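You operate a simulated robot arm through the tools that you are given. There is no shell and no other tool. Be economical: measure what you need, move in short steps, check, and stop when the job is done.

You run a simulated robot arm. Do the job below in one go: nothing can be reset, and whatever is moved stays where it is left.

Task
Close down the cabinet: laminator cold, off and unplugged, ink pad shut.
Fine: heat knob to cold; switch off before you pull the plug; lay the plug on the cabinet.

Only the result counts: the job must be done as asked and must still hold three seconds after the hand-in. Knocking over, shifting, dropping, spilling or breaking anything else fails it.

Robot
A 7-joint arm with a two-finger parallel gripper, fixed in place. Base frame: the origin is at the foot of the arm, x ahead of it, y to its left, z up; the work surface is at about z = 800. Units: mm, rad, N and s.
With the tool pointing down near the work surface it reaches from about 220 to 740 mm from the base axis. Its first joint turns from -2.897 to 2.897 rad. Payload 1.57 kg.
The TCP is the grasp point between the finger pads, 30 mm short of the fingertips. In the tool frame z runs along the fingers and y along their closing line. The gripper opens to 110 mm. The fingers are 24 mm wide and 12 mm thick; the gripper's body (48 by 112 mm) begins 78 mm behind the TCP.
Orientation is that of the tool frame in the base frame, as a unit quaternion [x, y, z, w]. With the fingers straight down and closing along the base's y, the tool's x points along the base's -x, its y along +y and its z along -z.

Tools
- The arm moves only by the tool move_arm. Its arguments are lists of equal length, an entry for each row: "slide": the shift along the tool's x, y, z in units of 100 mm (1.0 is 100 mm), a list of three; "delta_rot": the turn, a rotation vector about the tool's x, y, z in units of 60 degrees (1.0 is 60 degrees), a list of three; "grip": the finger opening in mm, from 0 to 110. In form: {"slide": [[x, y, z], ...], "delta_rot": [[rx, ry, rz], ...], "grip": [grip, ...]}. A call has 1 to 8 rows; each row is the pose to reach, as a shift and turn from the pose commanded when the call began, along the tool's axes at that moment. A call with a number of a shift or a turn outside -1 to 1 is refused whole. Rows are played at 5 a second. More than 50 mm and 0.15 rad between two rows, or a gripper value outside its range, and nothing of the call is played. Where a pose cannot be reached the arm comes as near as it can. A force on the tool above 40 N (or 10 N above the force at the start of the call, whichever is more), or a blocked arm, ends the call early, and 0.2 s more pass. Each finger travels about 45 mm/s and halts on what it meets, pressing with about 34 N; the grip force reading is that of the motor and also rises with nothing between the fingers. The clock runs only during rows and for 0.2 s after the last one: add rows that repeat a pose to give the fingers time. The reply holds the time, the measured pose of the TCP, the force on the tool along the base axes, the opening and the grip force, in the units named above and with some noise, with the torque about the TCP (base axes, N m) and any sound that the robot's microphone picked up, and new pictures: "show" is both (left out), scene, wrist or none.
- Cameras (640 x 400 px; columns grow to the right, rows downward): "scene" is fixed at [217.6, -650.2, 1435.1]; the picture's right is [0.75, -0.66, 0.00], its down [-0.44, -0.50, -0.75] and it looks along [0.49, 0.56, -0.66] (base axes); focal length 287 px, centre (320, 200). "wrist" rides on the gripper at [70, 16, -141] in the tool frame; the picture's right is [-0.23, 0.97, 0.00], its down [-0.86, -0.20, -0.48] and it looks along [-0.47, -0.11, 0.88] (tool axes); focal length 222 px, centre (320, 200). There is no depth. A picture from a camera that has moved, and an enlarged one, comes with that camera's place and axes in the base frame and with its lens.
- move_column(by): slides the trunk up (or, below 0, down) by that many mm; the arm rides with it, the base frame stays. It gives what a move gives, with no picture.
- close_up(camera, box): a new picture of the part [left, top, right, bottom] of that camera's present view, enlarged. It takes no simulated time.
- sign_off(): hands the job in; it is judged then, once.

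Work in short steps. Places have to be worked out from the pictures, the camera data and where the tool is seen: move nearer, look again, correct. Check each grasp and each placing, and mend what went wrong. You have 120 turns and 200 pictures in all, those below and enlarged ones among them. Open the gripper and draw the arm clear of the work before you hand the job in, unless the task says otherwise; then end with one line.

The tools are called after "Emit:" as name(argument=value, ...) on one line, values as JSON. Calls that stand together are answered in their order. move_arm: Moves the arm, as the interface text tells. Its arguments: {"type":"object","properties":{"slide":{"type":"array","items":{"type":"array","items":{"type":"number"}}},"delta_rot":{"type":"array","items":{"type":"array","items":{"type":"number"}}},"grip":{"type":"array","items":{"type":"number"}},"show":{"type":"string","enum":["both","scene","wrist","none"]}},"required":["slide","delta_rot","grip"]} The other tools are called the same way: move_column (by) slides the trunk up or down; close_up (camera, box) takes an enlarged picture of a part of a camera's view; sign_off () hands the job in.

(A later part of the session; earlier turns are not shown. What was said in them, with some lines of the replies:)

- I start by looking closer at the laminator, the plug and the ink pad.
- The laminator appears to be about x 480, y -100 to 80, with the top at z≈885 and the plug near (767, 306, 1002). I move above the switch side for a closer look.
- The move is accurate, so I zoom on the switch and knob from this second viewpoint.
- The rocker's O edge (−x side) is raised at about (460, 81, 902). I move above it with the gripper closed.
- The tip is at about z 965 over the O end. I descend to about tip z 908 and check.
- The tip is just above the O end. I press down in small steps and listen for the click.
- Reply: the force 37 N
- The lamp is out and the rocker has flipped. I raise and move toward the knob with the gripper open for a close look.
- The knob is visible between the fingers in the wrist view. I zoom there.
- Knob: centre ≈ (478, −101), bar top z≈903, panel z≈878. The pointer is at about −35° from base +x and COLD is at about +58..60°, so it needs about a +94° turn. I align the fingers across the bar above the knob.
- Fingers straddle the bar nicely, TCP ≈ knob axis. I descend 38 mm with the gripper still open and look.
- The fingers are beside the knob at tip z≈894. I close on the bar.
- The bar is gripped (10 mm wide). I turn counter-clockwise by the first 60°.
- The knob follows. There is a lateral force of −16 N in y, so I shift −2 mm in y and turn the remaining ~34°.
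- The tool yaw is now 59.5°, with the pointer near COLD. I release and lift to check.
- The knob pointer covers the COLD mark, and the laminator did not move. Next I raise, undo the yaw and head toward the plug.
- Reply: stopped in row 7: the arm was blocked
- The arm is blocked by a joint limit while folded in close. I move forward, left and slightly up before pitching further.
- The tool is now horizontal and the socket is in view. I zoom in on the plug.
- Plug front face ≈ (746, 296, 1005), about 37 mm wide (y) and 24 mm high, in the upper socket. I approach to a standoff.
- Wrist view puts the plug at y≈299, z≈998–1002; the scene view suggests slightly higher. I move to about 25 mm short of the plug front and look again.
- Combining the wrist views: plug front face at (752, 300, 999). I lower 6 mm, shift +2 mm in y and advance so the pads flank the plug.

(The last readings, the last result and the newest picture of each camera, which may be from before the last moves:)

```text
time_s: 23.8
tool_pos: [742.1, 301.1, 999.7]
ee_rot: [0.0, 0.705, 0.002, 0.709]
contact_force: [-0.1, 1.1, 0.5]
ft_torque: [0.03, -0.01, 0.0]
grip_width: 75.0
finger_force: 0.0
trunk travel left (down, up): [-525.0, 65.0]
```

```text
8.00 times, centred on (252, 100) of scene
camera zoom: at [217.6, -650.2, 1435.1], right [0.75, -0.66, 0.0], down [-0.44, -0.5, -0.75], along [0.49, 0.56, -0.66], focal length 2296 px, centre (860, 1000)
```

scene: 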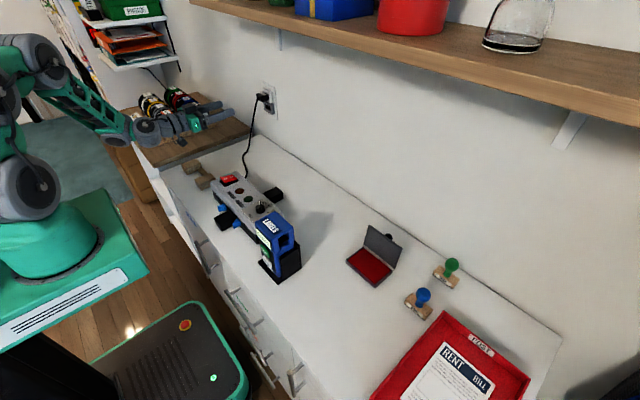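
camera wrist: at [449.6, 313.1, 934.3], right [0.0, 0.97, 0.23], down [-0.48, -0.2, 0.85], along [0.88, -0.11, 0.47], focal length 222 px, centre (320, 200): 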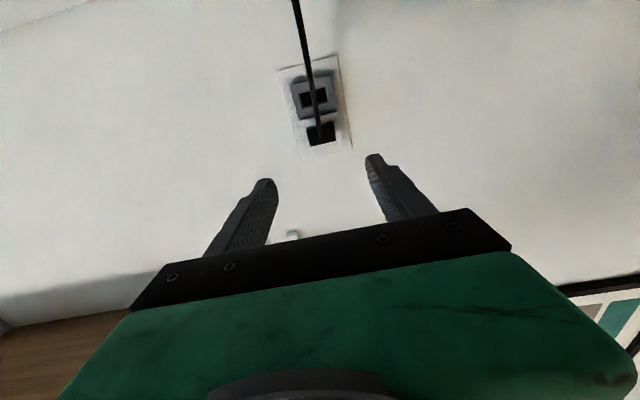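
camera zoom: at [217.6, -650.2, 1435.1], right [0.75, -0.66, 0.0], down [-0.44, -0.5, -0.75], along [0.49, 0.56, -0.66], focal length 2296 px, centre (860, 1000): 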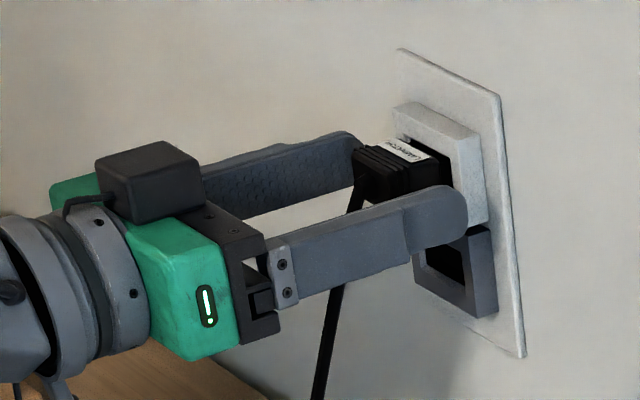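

Well centred on the plug. I close the fingers.

Emit:
move_arm(slide=[[0, 0, 0], [0, 0, 0], [0, 0, 0], [0, 0, 0]], delta_rot=[[0, 0, 0], [0, 0, 0], [0, 0, 0], [0, 0, 0]], grip=[55, 35, 20, 15], show="none")

Emit:
close_up(camera="wrist", box=[220, 120, 412, 240])

Emit:
close_up(camera="scene", box=[215, 75, 290, 125])

```text
time_s: 24.8
tool_pos: [741.5, 299.7, 999.2]
ee_rot: [-0.001, 0.705, 0.002, 0.709]
contact_force: [-0.1, -1.7, -1.2]
ft_torque: [-0.07, -0.03, -0.09]
grip_width: 35.1
finger_force: 25.7
trunk travel left (down, up): [-525.0, 65.0]
```

```text
3.33 times, centred on (316, 180) of wrist
camera zoom: at [600.2, 316.5, 927.8], right [0.0, 0.97, 0.23], down [-0.48, -0.2, 0.85], along [0.88, -0.11, 0.47], focal length 740 px, centre (333, 267)
```

zoom: 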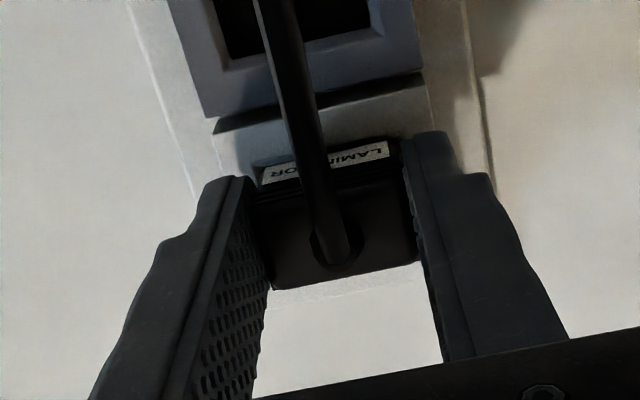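

```text
8.00 times, centred on (252, 100) of scene
camera zoom: at [217.6, -650.2, 1435.1], right [0.75, -0.66, 0.0], down [-0.44, -0.5, -0.75], along [0.49, 0.56, -0.66], focal length 2296 px, centre (860, 1000)
```

zoom: 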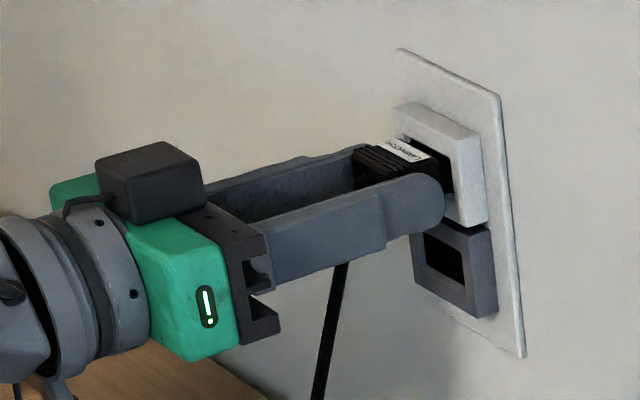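

Gripped at 35 mm. I pull straight back in small steps.

Emit:
move_arm(slide=[[0, 0, -0.04], [0, 0, -0.08], [0, 0, -0.14], [0, 0, -0.22], [0, 0, -0.32], [0, 0, -0.45], [0, 0, -0.45]], delta_rot=[[0, 0, 0], [0, 0, 0], [0, 0, 0], [0, 0, 0], [0, 0, 0], [0, 0, 0], [0, 0, 0]], grip=[10, 10, 10, 10, 10, 10, 10], show="none")

Emit:
close_up(camera="scene", box=[180, 70, 300, 150])

```text
time_s: 26.4
tool_pos: [696.1, 301.0, 998.3]
ee_rot: [-0.001, 0.705, 0.002, 0.709]
contact_force: [0.8, 0.4, -0.3]
ft_torque: [-0.01, 0.03, 0.0]
grip_width: 34.7
finger_force: 33.7
trunk travel left (down, up): [-525.0, 65.0]
```

```text
5.00 times, centred on (240, 110) of scene
camera zoom: at [217.6, -650.2, 1435.1], right [0.75, -0.66, 0.0], down [-0.44, -0.5, -0.75], along [0.49, 0.56, -0.66], focal length 1435 px, centre (720, 650)
```

zoom: 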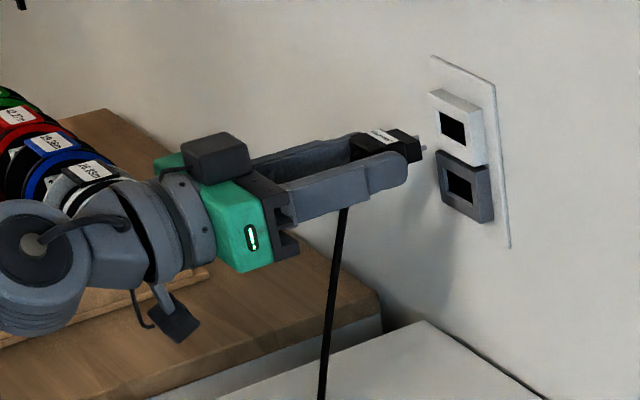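

Unplugged, prongs visible. I move back and down over the free area of the white cabinet near (630, 250), pitching the tool to about 50° from vertical so the camera will clear the table.

Emit:
move_arm(slide=[[0.1, -0.1, -0.3], [0.2, -0.2, -0.5], [0.4, -0.3, -0.66], [0.6, -0.4, -0.66], [0.8, -0.5, -0.66], [0.95, -0.5, -0.66], [0.95, -0.5, -0.66]], delta_rot=[[0, 0.1, 0], [0, 0.22, 0], [0, 0.34, 0], [0, 0.46, 0], [0, 0.58, 0], [0, 0.66, 0], [0, 0.66, 0]], grip=[10, 10, 10, 10, 10, 10, 10], show="both")

Emit:
close_up(camera="scene", box=[150, 90, 300, 190])

```text
time_s: 28.0
tool_pos: [631.3, 251.0, 901.0]
ee_rot: [-0.001, 0.904, 0.001, 0.428]
contact_force: [0.5, -0.4, 0.6]
ft_torque: [-0.02, 0.01, 0.0]
grip_width: 34.7
finger_force: 33.8
trunk travel left (down, up): [-525.0, 65.0]
camera wrist: at [477.0, 266.1, 936.5], right [0.14, 0.97, 0.18], down [0.17, -0.2, 0.96], along [0.97, -0.11, -0.2], focal length 222 px, centre (320, 200)
```

scene: 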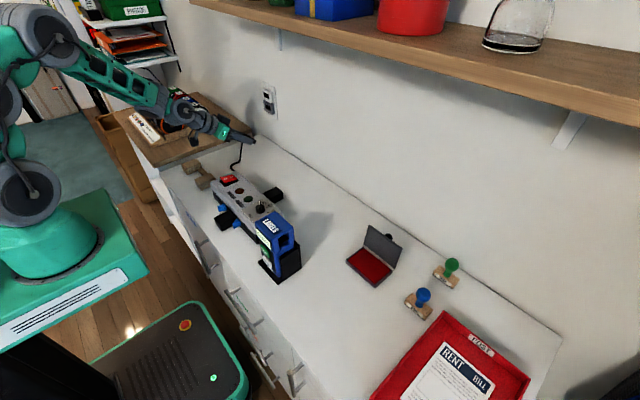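
wrist: 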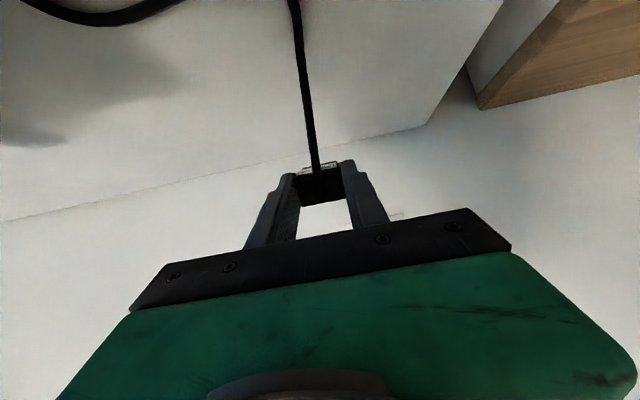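

```text
4.00 times, centred on (225, 140) of scene
camera zoom: at [217.6, -650.2, 1435.1], right [0.75, -0.66, 0.0], down [-0.44, -0.5, -0.75], along [0.49, 0.56, -0.66], focal length 1148 px, centre (700, 440)
```

zoom: 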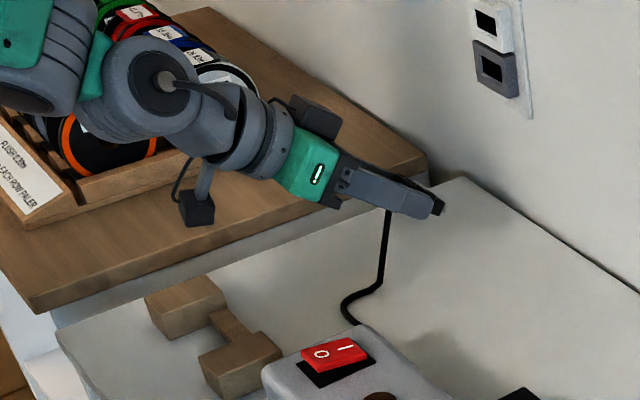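

Pitch is about 51°. I lower vertically until the prongs touch the table, expecting TCP z≈842.

Emit:
move_arm(slide=[[0.155, 0, 0.127], [0.31, 0, 0.254], [0.387, 0, 0.317], [0.426, 0, 0.349], [0.46, 0, 0.38], [0.49, 0, 0.405]], delta_rot=[[0, 0, 0], [0, 0, 0], [0, 0, 0], [0, 0, 0], [0, 0, 0], [0, 0, 0]], grip=[10, 10, 10, 10, 10, 10], show="none")

Emit:
close_up(camera="scene", box=[180, 110, 300, 190])

Emit:
close_up(camera="wrist", box=[220, 100, 412, 220])

```text
time_s: 29.4
tool_pos: [630.9, 250.3, 837.2]
ee_rot: [0.0, 0.903, 0.001, 0.429]
contact_force: [-0.2, 0.4, -0.2]
ft_torque: [0.05, 0.02, 0.01]
grip_width: 34.7
finger_force: 34.4
trunk travel left (down, up): [-525.0, 65.0]
```

```text
5.00 times, centred on (240, 150) of scene
camera zoom: at [217.6, -650.2, 1435.1], right [0.75, -0.66, 0.0], down [-0.44, -0.5, -0.75], along [0.49, 0.56, -0.66], focal length 1435 px, centre (720, 450)
```

zoom: 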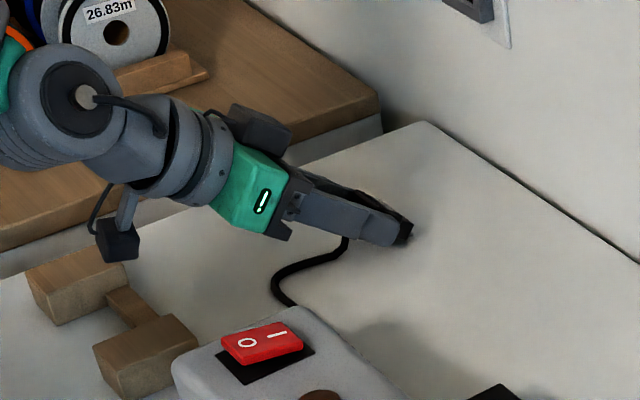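

```text
3.33 times, centred on (316, 160) of wrist
camera zoom: at [477.1, 266.1, 873.1], right [0.14, 0.97, 0.18], down [0.17, -0.2, 0.96], along [0.97, -0.11, -0.2], focal length 740 px, centre (333, 333)
```

zoom: 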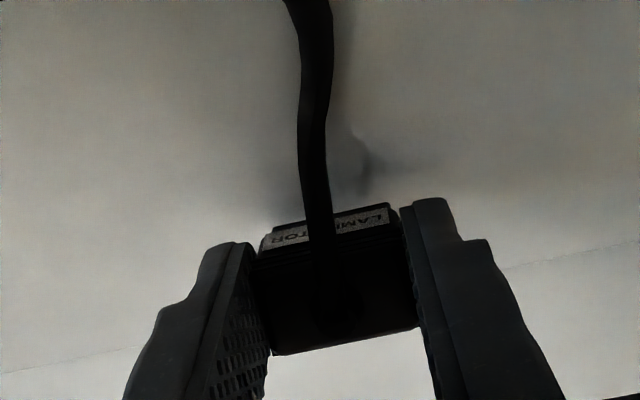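

No contact yet. I shift +40 mm in x, away from the wooden block, then keep lowering in small steps until contact.

Emit:
move_arm(slide=[[-0.254, 0, 0.309], [-0.223, 0, 0.334], [-0.2, 0, 0.353], [-0.177, 0, 0.372], [-0.154, 0, 0.391], [-0.138, 0, 0.404]], delta_rot=[[0, 0, 0], [0, 0, 0], [0, 0, 0], [0, 0, 0], [0, 0, 0], [0, 0, 0]], grip=[10, 10, 10, 10, 10, 10], show="none")

Emit:
close_up(camera="scene", box=[180, 110, 300, 190])

```text
time_s: 30.8
tool_pos: [672.7, 251.8, 830.3]
ee_rot: [0.001, 0.902, 0.002, 0.432]
contact_force: [3.7, 2.6, 20.4]
ft_torque: [0.01, -0.86, 0.06]
grip_width: 35.0
finger_force: 34.4
trunk travel left (down, up): [-525.0, 65.0]
```

```text
5.00 times, centred on (240, 150) of scene
camera zoom: at [217.6, -650.2, 1435.1], right [0.75, -0.66, 0.0], down [-0.44, -0.5, -0.75], along [0.49, 0.56, -0.66], focal length 1435 px, centre (720, 450)
```

zoom: 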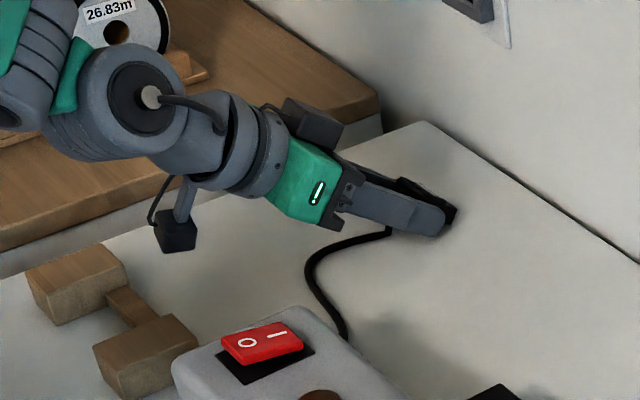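

The prongs touch the table (20 N). I ease up 2 mm and open the gripper so the plug settles.

Emit:
move_arm(slide=[[-0.015, 0, -0.013], [-0.015, 0, -0.013], [-0.015, 0, -0.013], [-0.015, 0, -0.013], [-0.015, 0, -0.013]], delta_rot=[[0, 0, 0], [0, 0, 0], [0, 0, 0], [0, 0, 0], [0, 0, 0]], grip=[33, 38, 50, 65, 65], show="none")

Emit:
close_up(camera="scene", box=[180, 110, 300, 190])

Emit:
close_up(camera="wrist", box=[220, 80, 412, 200])

```text
time_s: 32.0
tool_pos: [669.9, 252.2, 829.0]
ee_rot: [-0.001, 0.903, 0.001, 0.43]
contact_force: [-6.2, 16.0, 24.9]
ft_torque: [-0.23, -0.21, 0.07]
grip_width: 50.5
finger_force: 0.0
trunk travel left (down, up): [-525.0, 65.0]
```

```text
5.00 times, centred on (240, 150) of scene
camera zoom: at [217.6, -650.2, 1435.1], right [0.75, -0.66, 0.0], down [-0.44, -0.5, -0.75], along [0.49, 0.56, -0.66], focal length 1435 px, centre (720, 450)
```

zoom: 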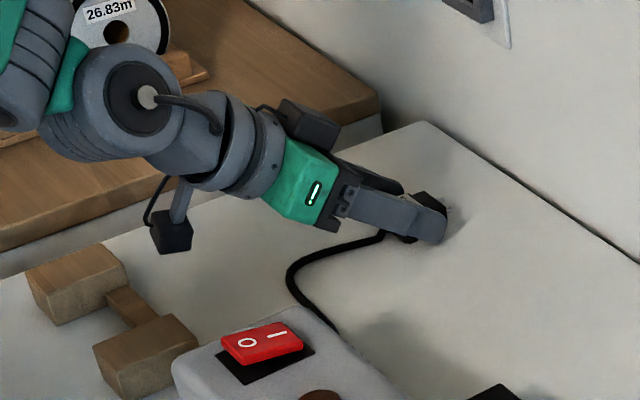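

```text
3.33 times, centred on (316, 140) of wrist
camera zoom: at [515.4, 268.2, 862.2], right [0.14, 0.97, 0.18], down [0.17, -0.2, 0.96], along [0.98, -0.1, -0.19], focal length 740 px, centre (333, 400)
```

zoom: 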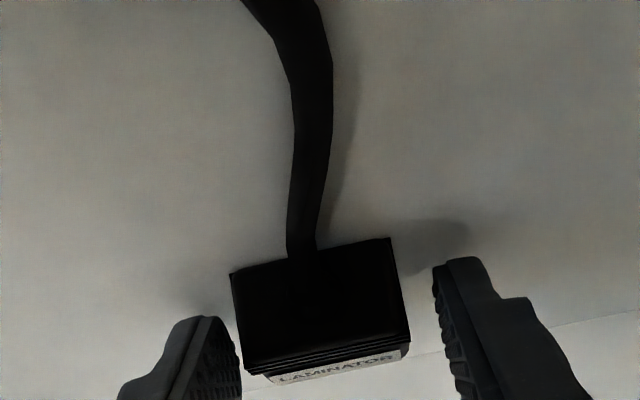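

The plug lies flat on the cabinet, and the fingertips are touching the tabletop. I lift the hand straight up in small steps.

Emit:
move_arm(slide=[[-0.06, 0, -0.05], [-0.15, 0, -0.127], [-0.3, 0, -0.25], [-0.46, 0, -0.38], [-0.6, 0, -0.5], [-0.75, 0, -0.62]], delta_rot=[[0, 0, 0], [0, 0, 0], [0, 0, 0], [0, 0, 0], [0, 0, 0], [0, 0, 0]], grip=[51, 56, 65, 65, 65, 65], show="both")

Emit:
close_up(camera="scene", box=[180, 110, 300, 190])

```text
time_s: 33.4
tool_pos: [668.9, 250.2, 923.7]
ee_rot: [0.0, 0.904, 0.001, 0.428]
contact_force: [0.4, -0.7, -0.3]
ft_torque: [0.01, -0.05, 0.01]
grip_width: 64.9
finger_force: 0.0
trunk travel left (down, up): [-525.0, 65.0]
camera wrist: at [515.5, 266.9, 958.6], right [0.14, 0.97, 0.18], down [0.17, -0.2, 0.96], along [0.97, -0.11, -0.2], focal length 222 px, centre (320, 200)
```

scene: 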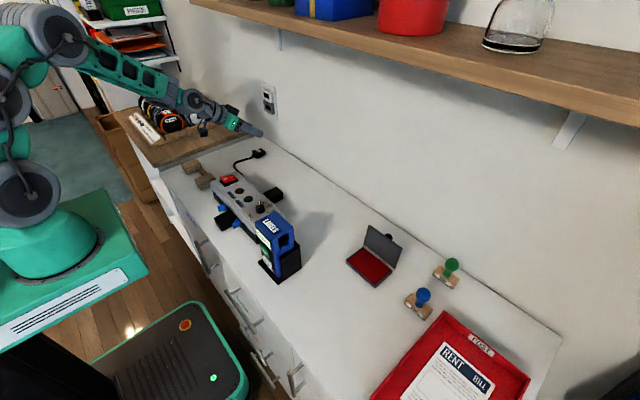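
wrist: 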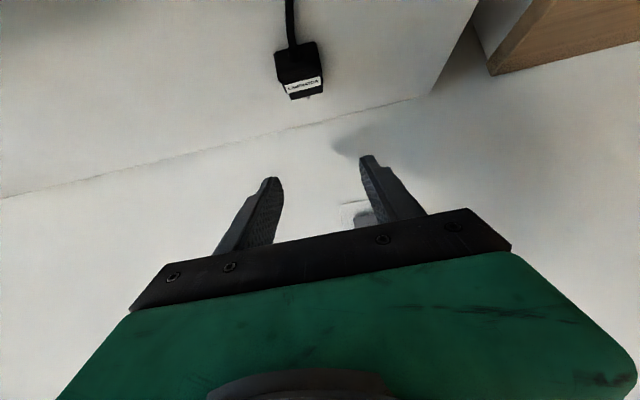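

```text
5.00 times, centred on (240, 150) of scene
camera zoom: at [217.6, -650.2, 1435.1], right [0.75, -0.66, 0.0], down [-0.44, -0.5, -0.75], along [0.49, 0.56, -0.66], focal length 1435 px, centre (720, 450)
```

zoom: 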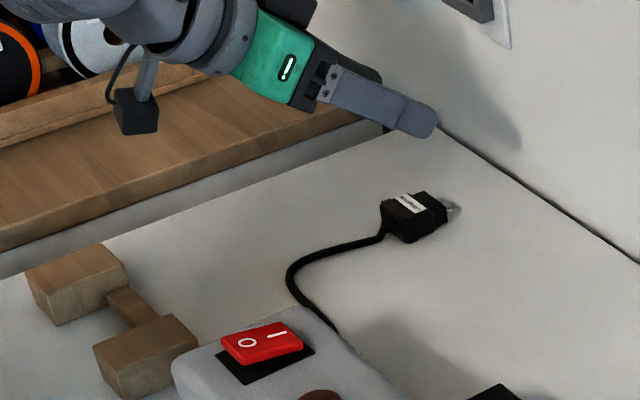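

The plug lies on the cabinet, switch at O and knob at COLD. Next is the ink pad: I retreat, raise and reduce the pitch while travelling right.

Emit:
move_arm(slide=[[-0.02, -0.1, -0.3], [-0.05, -0.3, -0.6], [-0.08, -0.6, -0.85], [-0.1, -0.9, -0.98], [-0.1, -1.0, -0.98]], delta_rot=[[0, 0.1, 0], [0, 0.2, 0], [0, 0.3, 0], [0, 0.4, 0], [0, 0.5, 0]], grip=[50, 30, 15, 0, 0], show="none")

Emit:
move_arm(slide=[[0, -0.3, 0], [0, -0.6, 0], [0, -0.9, 0], [0, -1.0, 0]], delta_rot=[[0, 0, 0], [0, 0, 0], [0, 0, 0], [0, 0, 0]], grip=[0, 0, 0, 0], show="none")

Emit:
move_arm(slide=[[0, -0.3, 0], [0, -0.6, 0], [0, -0.9, 0], [0, -1.0, 0]], delta_rot=[[0, 0, 0], [0, 0, 0], [0, 0, 0], [0, 0, 0]], grip=[0, 0, 0, 0], show="both")

```text
time_s: 34.6
tool_pos: [599.6, 150.1, 993.9]
ee_rot: [-0.002, 0.984, 0.001, 0.179]
contact_force: [0.6, -0.4, 0.2]
ft_torque: [0.0, 0.05, -0.03]
grip_width: 0.2
finger_force: 18.8
trunk travel left (down, up): [-525.0, 65.0]
```

```text
time_s: 35.6
tool_pos: [601.3, 49.7, 992.8]
ee_rot: [0.0, 0.984, 0.001, 0.18]
contact_force: [0.3, 0.7, -0.9]
ft_torque: [0.01, -0.03, -0.01]
grip_width: 0.1
finger_force: 21.4
trunk travel left (down, up): [-525.0, 65.0]
```

```text
time_s: 36.6
tool_pos: [604.0, -48.2, 994.3]
ee_rot: [-0.002, 0.984, 0.002, 0.179]
contact_force: [0.2, 0.2, 0.2]
ft_torque: [-0.01, -0.01, -0.02]
grip_width: 0.1
finger_force: 21.4
trunk travel left (down, up): [-525.0, 65.0]
camera wrist: at [487.9, -33.6, 1099.9], right [0.21, 0.97, 0.08], down [0.63, -0.2, 0.75], along [0.75, -0.1, -0.66], focal length 222 px, centre (320, 200)
```

scene: 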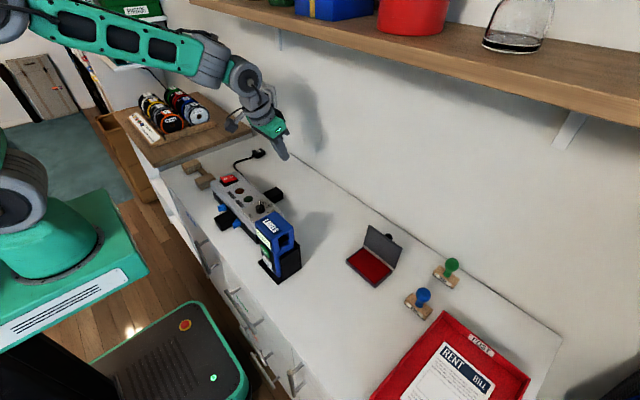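
wrist: 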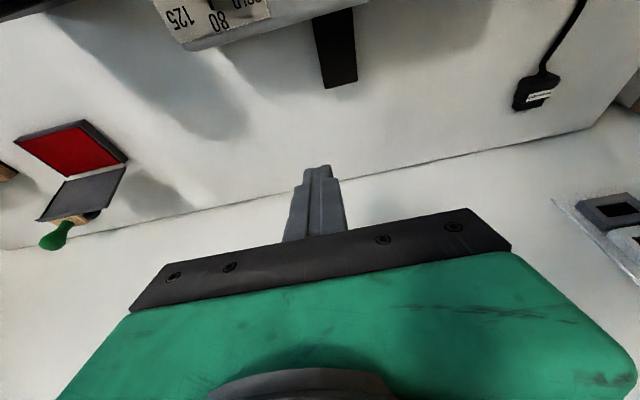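

I continue right toward the ink pad for a closer look.

Emit:
move_arm(slide=[[0, -0.3, 0], [0, -0.6, 0], [0, -0.9, 0], [0, -1.0, 0]], delta_rot=[[0, 0, 0], [0, 0, 0], [0, 0, 0], [0, 0, 0]], grip=[0, 0, 0, 0], show="none")

Emit:
move_arm(slide=[[0, -0.3, 0], [0, -0.6, 0], [0, -0.9, 0], [0, -1.0, 0]], delta_rot=[[0, 0, 0], [0, 0, 0], [0, 0, 0], [0, 0, 0]], grip=[0, 0, 0, 0], show="both")

Emit:
close_up(camera="wrist", box=[150, 80, 342, 200])

```text
time_s: 37.6
tool_pos: [604.1, -150.7, 992.5]
ee_rot: [-0.001, 0.984, 0.001, 0.179]
contact_force: [-0.8, 0.1, 0.0]
ft_torque: [-0.01, 0.02, 0.0]
grip_width: 0.0
finger_force: 21.2
trunk travel left (down, up): [-525.0, 65.0]
```

```text
time_s: 38.6
tool_pos: [603.1, -251.3, 990.6]
ee_rot: [-0.001, 0.984, 0.001, 0.18]
contact_force: [0.1, -0.5, 0.2]
ft_torque: [-0.03, 0.01, 0.01]
grip_width: 0.0
finger_force: 21.5
trunk travel left (down, up): [-525.0, 65.0]
camera wrist: at [487.3, -234.7, 1097.1], right [0.21, 0.97, 0.08], down [0.63, -0.2, 0.75], along [0.75, -0.11, -0.66], focal length 222 px, centre (320, 200)
```

scene: 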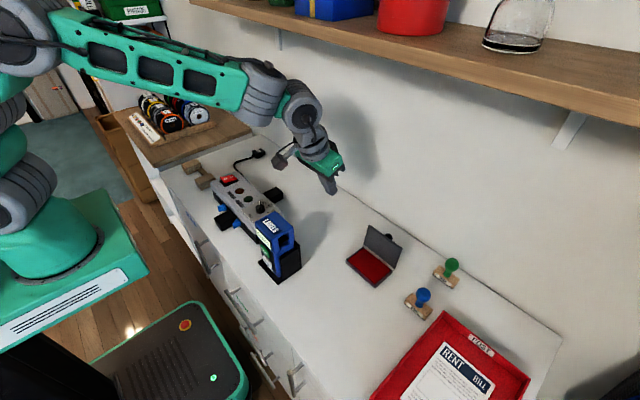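
wrist: 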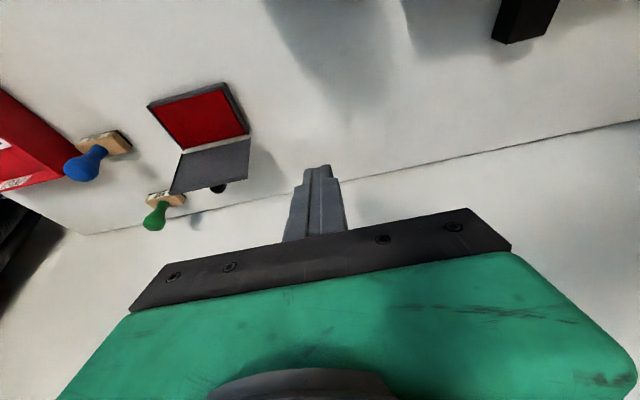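

```text
3.33 times, centred on (246, 140) of wrist
camera zoom: at [487.3, -234.7, 1097.1], right [0.21, 0.97, 0.08], down [0.63, -0.2, 0.75], along [0.75, -0.11, -0.66], focal length 740 px, centre (567, 400)
```

zoom: 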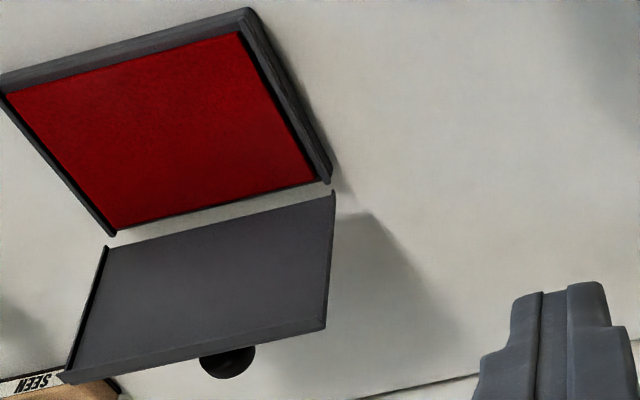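

Ink pad: hinge line x≈641, y −347 to −447; lid top ≈ (657, −397, 888), with a knob behind it at (672, −397, 876). I'll straddle the knob with two fingers behind the lid, tilting the tool outward about 35°, and first go above and behind it.

Emit:
move_arm(slide=[[-0.09, -0.3, 0.04], [-0.18, -0.6, 0.07], [-0.28, -0.85, 0.1], [-0.374, -1.0, 0.141], [-0.374, -1.0, 0.141]], delta_rot=[[0, -0.06, 0], [0, -0.12, 0], [0, -0.18, 0], [0, -0.24, 0], [0, -0.24, 0]], grip=[10, 20, 36, 36, 36], show="both")

```text
time_s: 39.8
tool_pos: [643.0, -352.0, 992.5]
ee_rot: [-0.002, 0.953, 0.001, 0.302]
contact_force: [-1.0, -0.4, -0.4]
ft_torque: [-0.02, -0.01, -0.02]
grip_width: 35.9
finger_force: 0.1
trunk travel left (down, up): [-525.0, 65.0]
camera wrist: at [504.4, -335.2, 1065.8], right [0.18, 0.97, 0.13], down [0.42, -0.2, 0.88], along [0.89, -0.11, -0.45], focal length 222 px, centre (320, 200)
```

scene: 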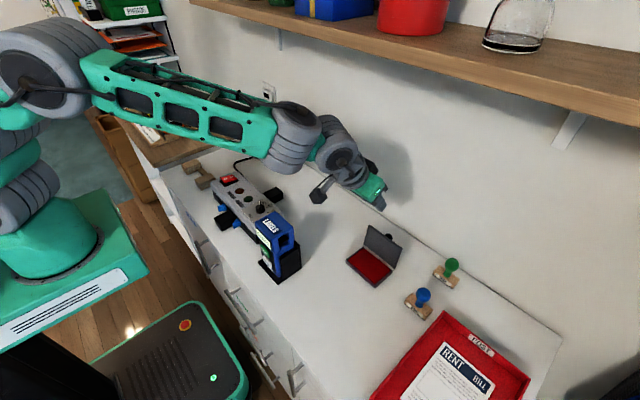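
wrist: 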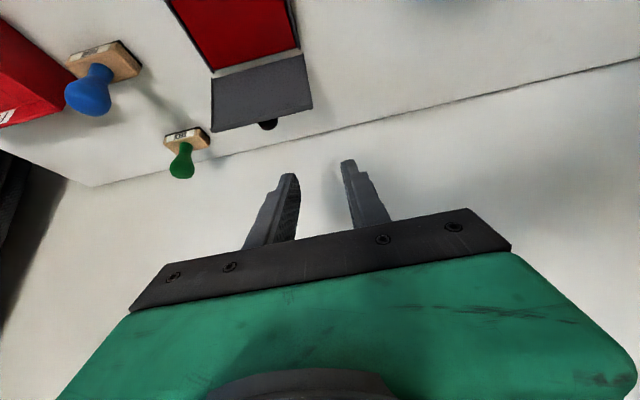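

Estimates agree (lid top about (655, −398, 890)). I move to above and behind the lid.

Emit:
move_arm(slide=[[-0.15, -0.2, 0.1], [-0.3, -0.46, 0.25], [-0.25, -0.46, 0.4], [-0.208, -0.46, 0.487], [-0.208, -0.46, 0.487]], delta_rot=[[0, 0, 0], [0, 0, 0], [0, 0, 0], [0, 0, 0], [0, 0, 0]], grip=[36, 36, 36, 36, 36], show="wrist")

Emit:
close_up(camera="scene", box=[330, 150, 480, 290])

Emit:
close_up(camera="wrist", box=[220, 60, 412, 200])

```text
time_s: 41.0
tool_pos: [687.5, -396.5, 963.7]
ee_rot: [-0.001, 0.953, 0.001, 0.302]
contact_force: [0.4, -0.2, -0.5]
ft_torque: [-0.01, 0.01, -0.01]
grip_width: 36.0
finger_force: 0.1
trunk travel left (down, up): [-525.0, 65.0]
camera wrist: at [549.5, -380.2, 1038.5], right [0.18, 0.97, 0.13], down [0.42, -0.2, 0.88], along [0.89, -0.11, -0.45], focal length 222 px, centre (320, 200)
```

wrist: 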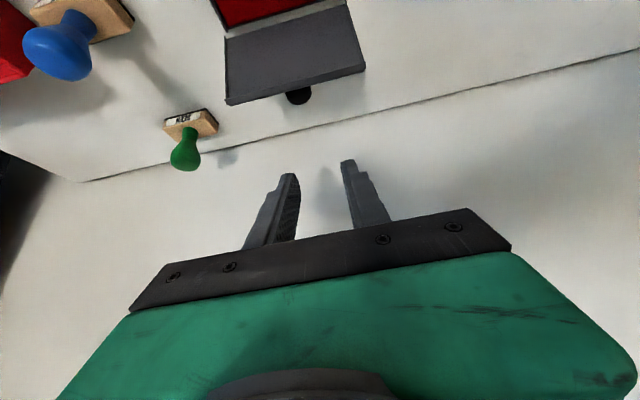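

```text
2.86 times, centred on (405, 220) of scene
camera zoom: at [217.6, -650.2, 1435.1], right [0.75, -0.66, 0.0], down [-0.44, -0.5, -0.75], along [0.49, 0.56, -0.66], focal length 820 px, centre (77, 143)
```

zoom: 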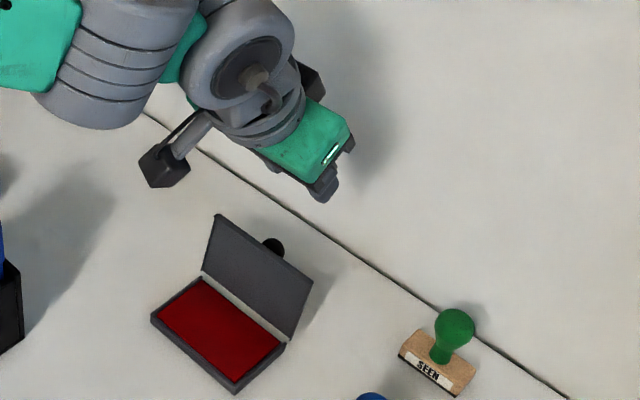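

```text
2.86 times, centred on (316, 130) of wrist
camera zoom: at [549.5, -380.2, 1038.5], right [0.18, 0.97, 0.13], down [0.42, -0.2, 0.88], along [0.89, -0.11, -0.45], focal length 635 px, centre (331, 400)
```

zoom: 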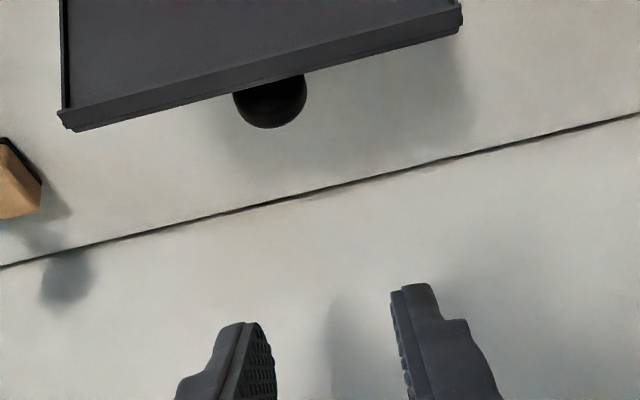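

Knob at y≈−400. I open to 44, shift −3 mm in y and lower straight behind the lid to tip z≈870.

Emit:
move_arm(slide=[[0.1, -0.03, 0.15], [0.2, -0.03, 0.29], [0.3, -0.03, 0.43], [0.39, -0.03, 0.557], [0.39, -0.03, 0.557]], delta_rot=[[0, 0, 0], [0, 0, 0], [0, 0, 0], [0, 0, 0], [0, 0, 0]], grip=[44, 44, 44, 44, 44], show="wrist")

Emit:
close_up(camera="scene", box=[330, 170, 480, 290])

```text
time_s: 42.2
tool_pos: [687.7, -399.4, 895.2]
ee_rot: [-0.001, 0.953, 0.001, 0.302]
contact_force: [-1.1, -0.7, 0.0]
ft_torque: [0.0, -0.02, 0.0]
grip_width: 44.0
finger_force: 0.0
trunk travel left (down, up): [-525.0, 65.0]
camera wrist: at [548.8, -382.3, 970.4], right [0.18, 0.97, 0.13], down [0.42, -0.2, 0.88], along [0.89, -0.11, -0.45], focal length 222 px, centre (320, 200)
```

wrist: 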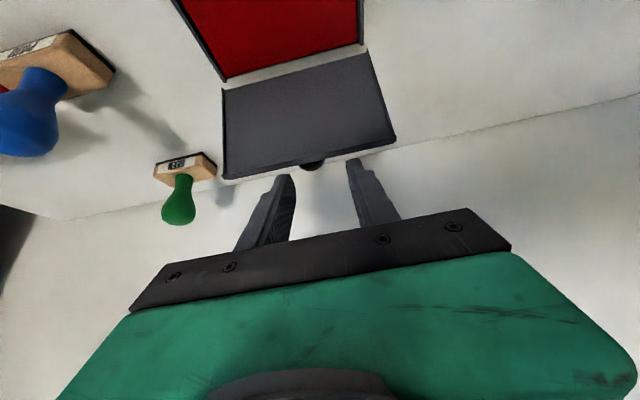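

```text
3.33 times, centred on (405, 230) of scene
camera zoom: at [217.6, -650.2, 1435.1], right [0.75, -0.66, 0.0], down [-0.44, -0.5, -0.75], along [0.49, 0.56, -0.66], focal length 956 px, centre (37, 100)
```

zoom: 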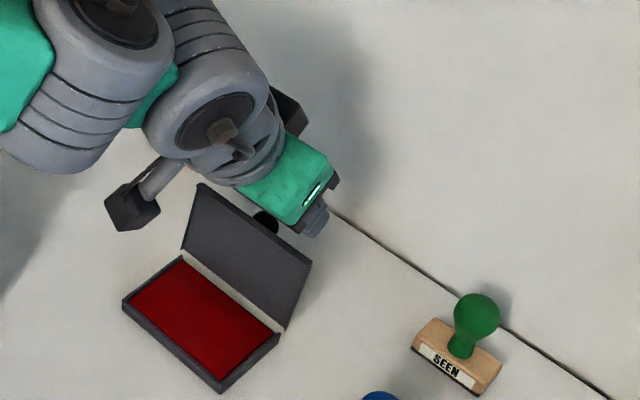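

The fingers are behind the lid on either side of the knob. I sweep slowly toward −x to tip the lid over.

Emit:
move_arm(slide=[[0.1, 0, -0.07], [0.2, 0, -0.14], [0.29, 0, -0.2], [0.37, 0, -0.26], [0.43, 0, -0.3]], delta_rot=[[0, 0, 0], [0, 0, 0], [0, 0, 0], [0, 0, 0], [0, 0, 0]], grip=[44, 44, 44, 44, 44], show="wrist")

Emit:
close_up(camera="scene", box=[330, 170, 480, 290])

```text
time_s: 43.4
tool_pos: [635.8, -399.4, 896.4]
ee_rot: [-0.001, 0.953, 0.001, 0.302]
contact_force: [0.0, 0.2, 0.7]
ft_torque: [0.04, -0.04, -0.01]
grip_width: 43.7
finger_force: 0.1
trunk travel left (down, up): [-525.0, 65.0]
camera wrist: at [497.1, -383.2, 970.6], right [0.18, 0.97, 0.13], down [0.42, -0.2, 0.88], along [0.89, -0.1, -0.45], focal length 222 px, centre (320, 200)
```

wrist: 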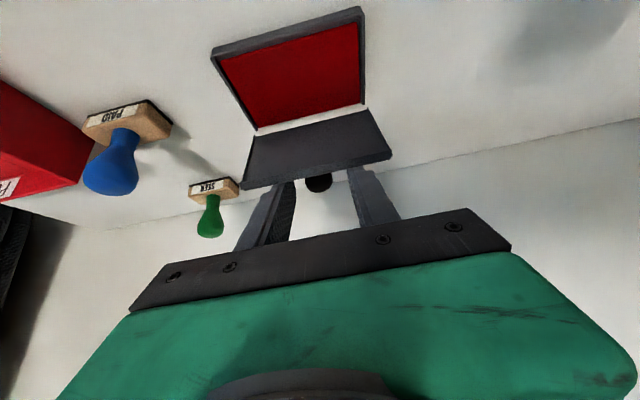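

```text
3.33 times, centred on (405, 230) of scene
camera zoom: at [217.6, -650.2, 1435.1], right [0.75, -0.66, 0.0], down [-0.44, -0.5, -0.75], along [0.49, 0.56, -0.66], focal length 956 px, centre (37, 100)
```

zoom: 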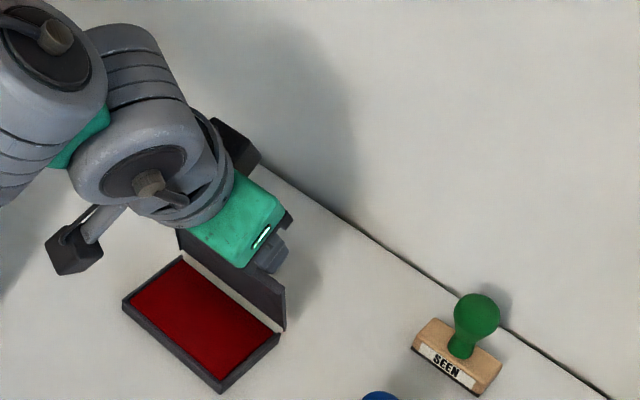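

The lid is moving with almost no force and the base is steady. I continue.

Emit:
move_arm(slide=[[0.08, 0, -0.055], [0.17, 0, -0.11], [0.26, 0, -0.16], [0.35, 0, -0.2], [0.43, 0, -0.23], [0.43, 0, -0.23]], delta_rot=[[0, 0, 0], [0, 0, 0], [0, 0, 0], [0, 0, 0], [0, 0, 0], [0, 0, 0]], grip=[44, 44, 44, 44, 44, 44], show="wrist")

Emit:
close_up(camera="scene", box=[330, 170, 480, 290])

```text
time_s: 44.8
tool_pos: [587.5, -399.7, 890.0]
ee_rot: [-0.001, 0.953, 0.002, 0.302]
contact_force: [-0.4, -0.2, -0.5]
ft_torque: [0.02, -0.01, 0.02]
grip_width: 44.4
finger_force: 0.1
trunk travel left (down, up): [-525.0, 65.0]
camera wrist: at [448.3, -383.2, 964.9], right [0.18, 0.97, 0.13], down [0.42, -0.2, 0.88], along [0.89, -0.1, -0.45], focal length 222 px, centre (320, 200)
```

wrist: 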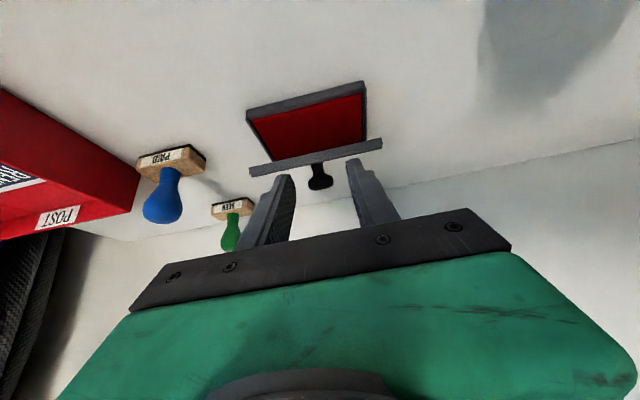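

```text
3.33 times, centred on (405, 230) of scene
camera zoom: at [217.6, -650.2, 1435.1], right [0.75, -0.66, 0.0], down [-0.44, -0.5, -0.75], along [0.49, 0.56, -0.66], focal length 956 px, centre (37, 100)
```

zoom: 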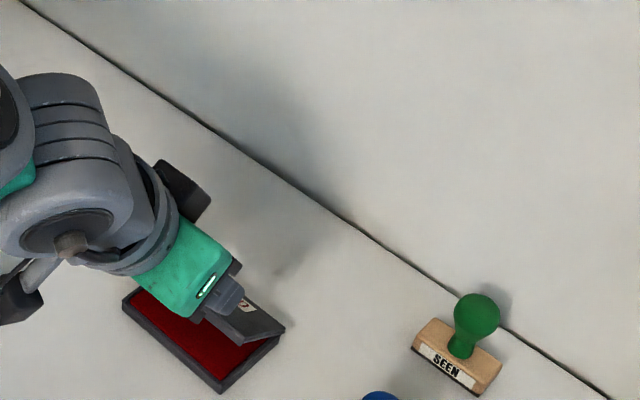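

The lid is about half closed and held by the fingers. I follow it down, pressing gently from above.

Emit:
move_arm(slide=[[0.1, 0, 0.018], [0.209, 0, 0.037], [0.319, 0, 0.106], [0.381, 0, 0.16], [0.41, 0, 0.201], [0.43, 0, 0.23]], delta_rot=[[0, 0, 0], [0, 0, 0], [0, 0, 0], [0, 0, 0], [0, 0, 0], [0, 0, 0]], grip=[44, 44, 44, 44, 44, 44], show="wrist")

Emit:
close_up(camera="scene", box=[330, 170, 480, 290])

```text
time_s: 46.2
tool_pos: [565.7, -399.1, 849.3]
ee_rot: [-0.001, 0.953, 0.0, 0.304]
contact_force: [-2.7, 0.5, 10.4]
ft_torque: [0.08, -0.01, 0.07]
grip_width: 43.5
finger_force: 0.1
trunk travel left (down, up): [-525.0, 65.0]
camera wrist: at [426.8, -382.2, 923.4], right [0.18, 0.97, 0.13], down [0.42, -0.2, 0.89], along [0.89, -0.11, -0.45], focal length 222 px, centre (320, 200)
```

wrist: 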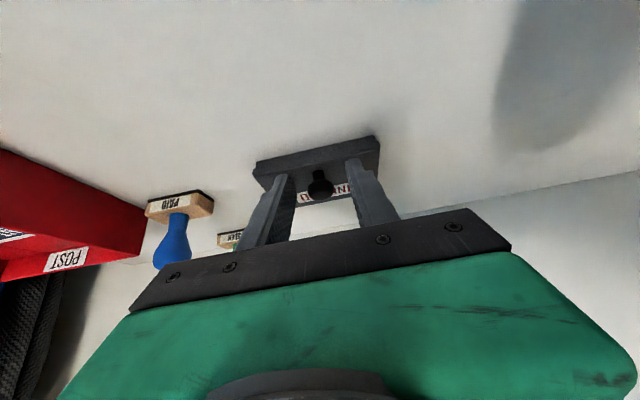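

```text
3.33 times, centred on (405, 230) of scene
camera zoom: at [217.6, -650.2, 1435.1], right [0.75, -0.66, 0.0], down [-0.44, -0.5, -0.75], along [0.49, 0.56, -0.66], focal length 956 px, centre (37, 100)
```

zoom: 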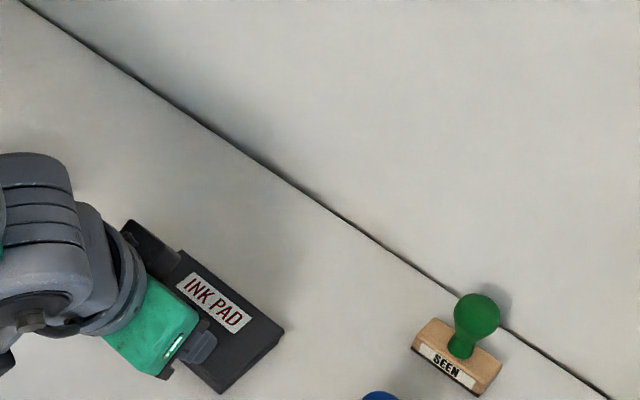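

The lid is down with 10 N on it. I press slightly more to make sure it is seated, then lift straight up.

Emit:
move_arm(slide=[[0.012, 0, 0.016], [0.012, 0, 0.016], [-0.1, 0, -0.145], [-0.3, 0, -0.43], [-0.5, 0, -0.72], [-0.65, 0, -0.93]], delta_rot=[[0, 0, 0], [0, 0, 0], [0, 0, 0], [0, 0, 0], [0, 0, 0], [0, 0, 0]], grip=[44, 44, 44, 44, 44, 44], show="wrist")

Emit:
close_up(camera="scene", box=[330, 170, 480, 290])

```text
time_s: 47.6
tool_pos: [564.4, -399.0, 959.9]
ee_rot: [-0.001, 0.953, 0.002, 0.302]
contact_force: [-0.5, -0.1, 0.2]
ft_torque: [-0.01, 0.01, -0.01]
grip_width: 44.1
finger_force: 0.1
trunk travel left (down, up): [-525.0, 65.0]
camera wrist: at [425.6, -381.6, 1034.9], right [0.18, 0.97, 0.13], down [0.43, -0.2, 0.88], along [0.89, -0.11, -0.45], focal length 222 px, centre (320, 200)
```

wrist: 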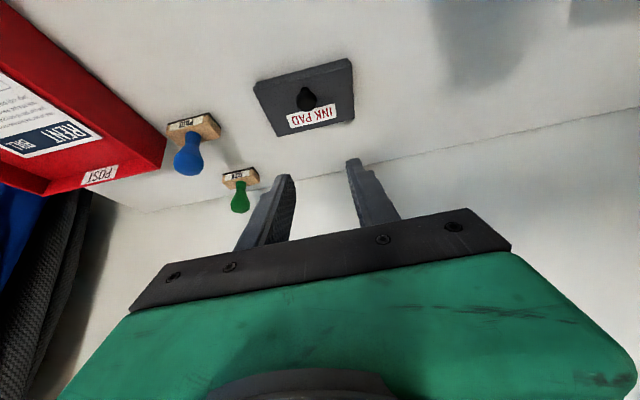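

```text
3.33 times, centred on (405, 230) of scene
camera zoom: at [217.6, -650.2, 1435.1], right [0.75, -0.66, 0.0], down [-0.44, -0.5, -0.75], along [0.49, 0.56, -0.66], focal length 956 px, centre (37, 100)
```

zoom: 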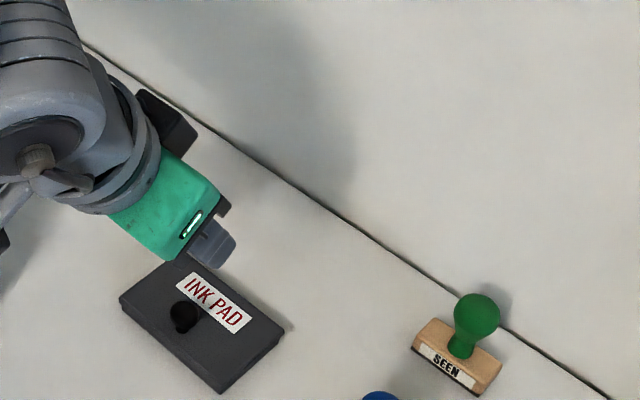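

The ink pad is shut and its base hasn't moved. I draw the arm up and clear with the gripper open, then check everything.

Emit:
move_arm(slide=[[-0.13, 0, -0.2], [-0.26, 0.1, -0.4], [-0.4, 0.2, -0.6], [-0.45, 0.3, -0.8], [-0.45, 0.3, -0.8]], delta_rot=[[0, 0, 0], [0, 0, 0], [0, 0, 0], [0, 0, 0], [0, 0, 0]], grip=[60, 80, 100, 110, 110], show="scene")

Emit:
close_up(camera="scene", box=[170, 130, 320, 290])

Emit:
close_up(camera="scene", box=[330, 200, 480, 320])

```text
time_s: 48.8
tool_pos: [554.5, -368.7, 1051.2]
ee_rot: [-0.001, 0.953, 0.002, 0.302]
contact_force: [0.1, -0.4, 0.3]
ft_torque: [0.0, 0.0, 0.0]
grip_width: 110.0
finger_force: 0.0
trunk travel left (down, up): [-525.0, 65.0]
```

scene: 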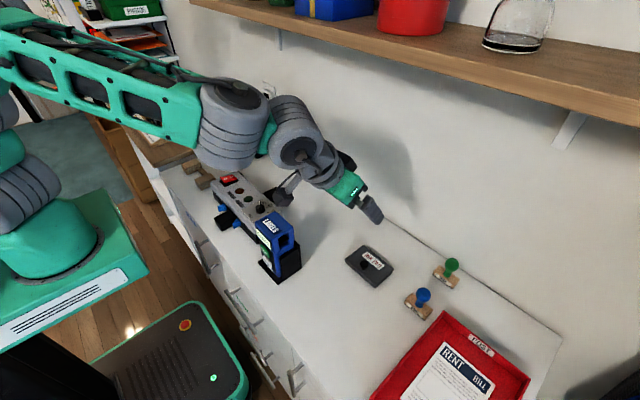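

```text
2.50 times, centred on (245, 210) of scene
camera zoom: at [217.6, -650.2, 1435.1], right [0.75, -0.66, 0.0], down [-0.44, -0.5, -0.75], along [0.49, 0.56, -0.66], focal length 717 px, centre (508, 175)
```

zoom: 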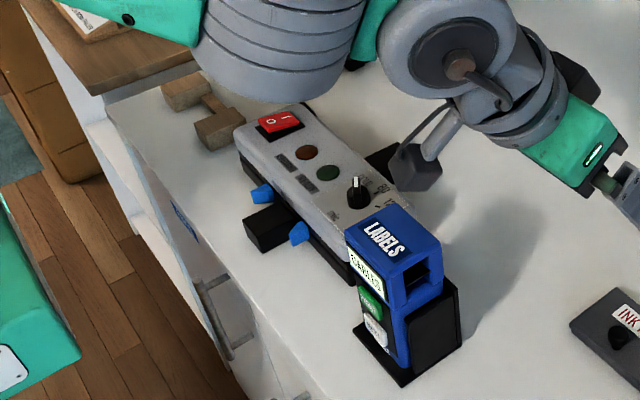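

```text
3.33 times, centred on (405, 260) of scene
camera zoom: at [217.6, -650.2, 1435.1], right [0.75, -0.66, 0.0], down [-0.44, -0.5, -0.75], along [0.49, 0.56, -0.66], focal length 956 px, centre (37, 0)
```

zoom: 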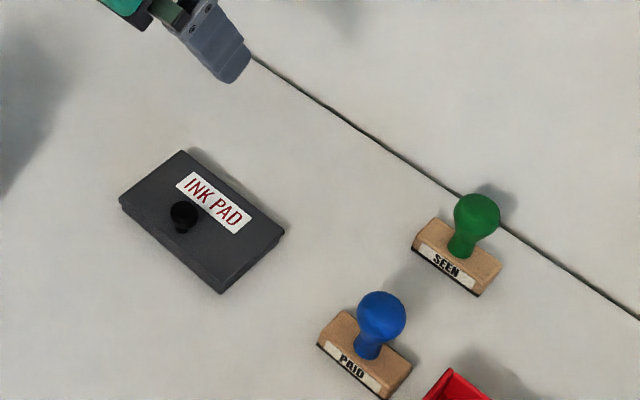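

Everything holds: knob at COLD, rocker at O, plug left lying on the cabinet, ink pad shut and the arm clear. I hand in.

Emit:
sign_off()

```text
The job is handed in.
```

The laminator is cold, switched off and then unplugged, with its plug lying on the cabinet; the ink pad is shut, nothing else was seen to move, and the job is handed in.
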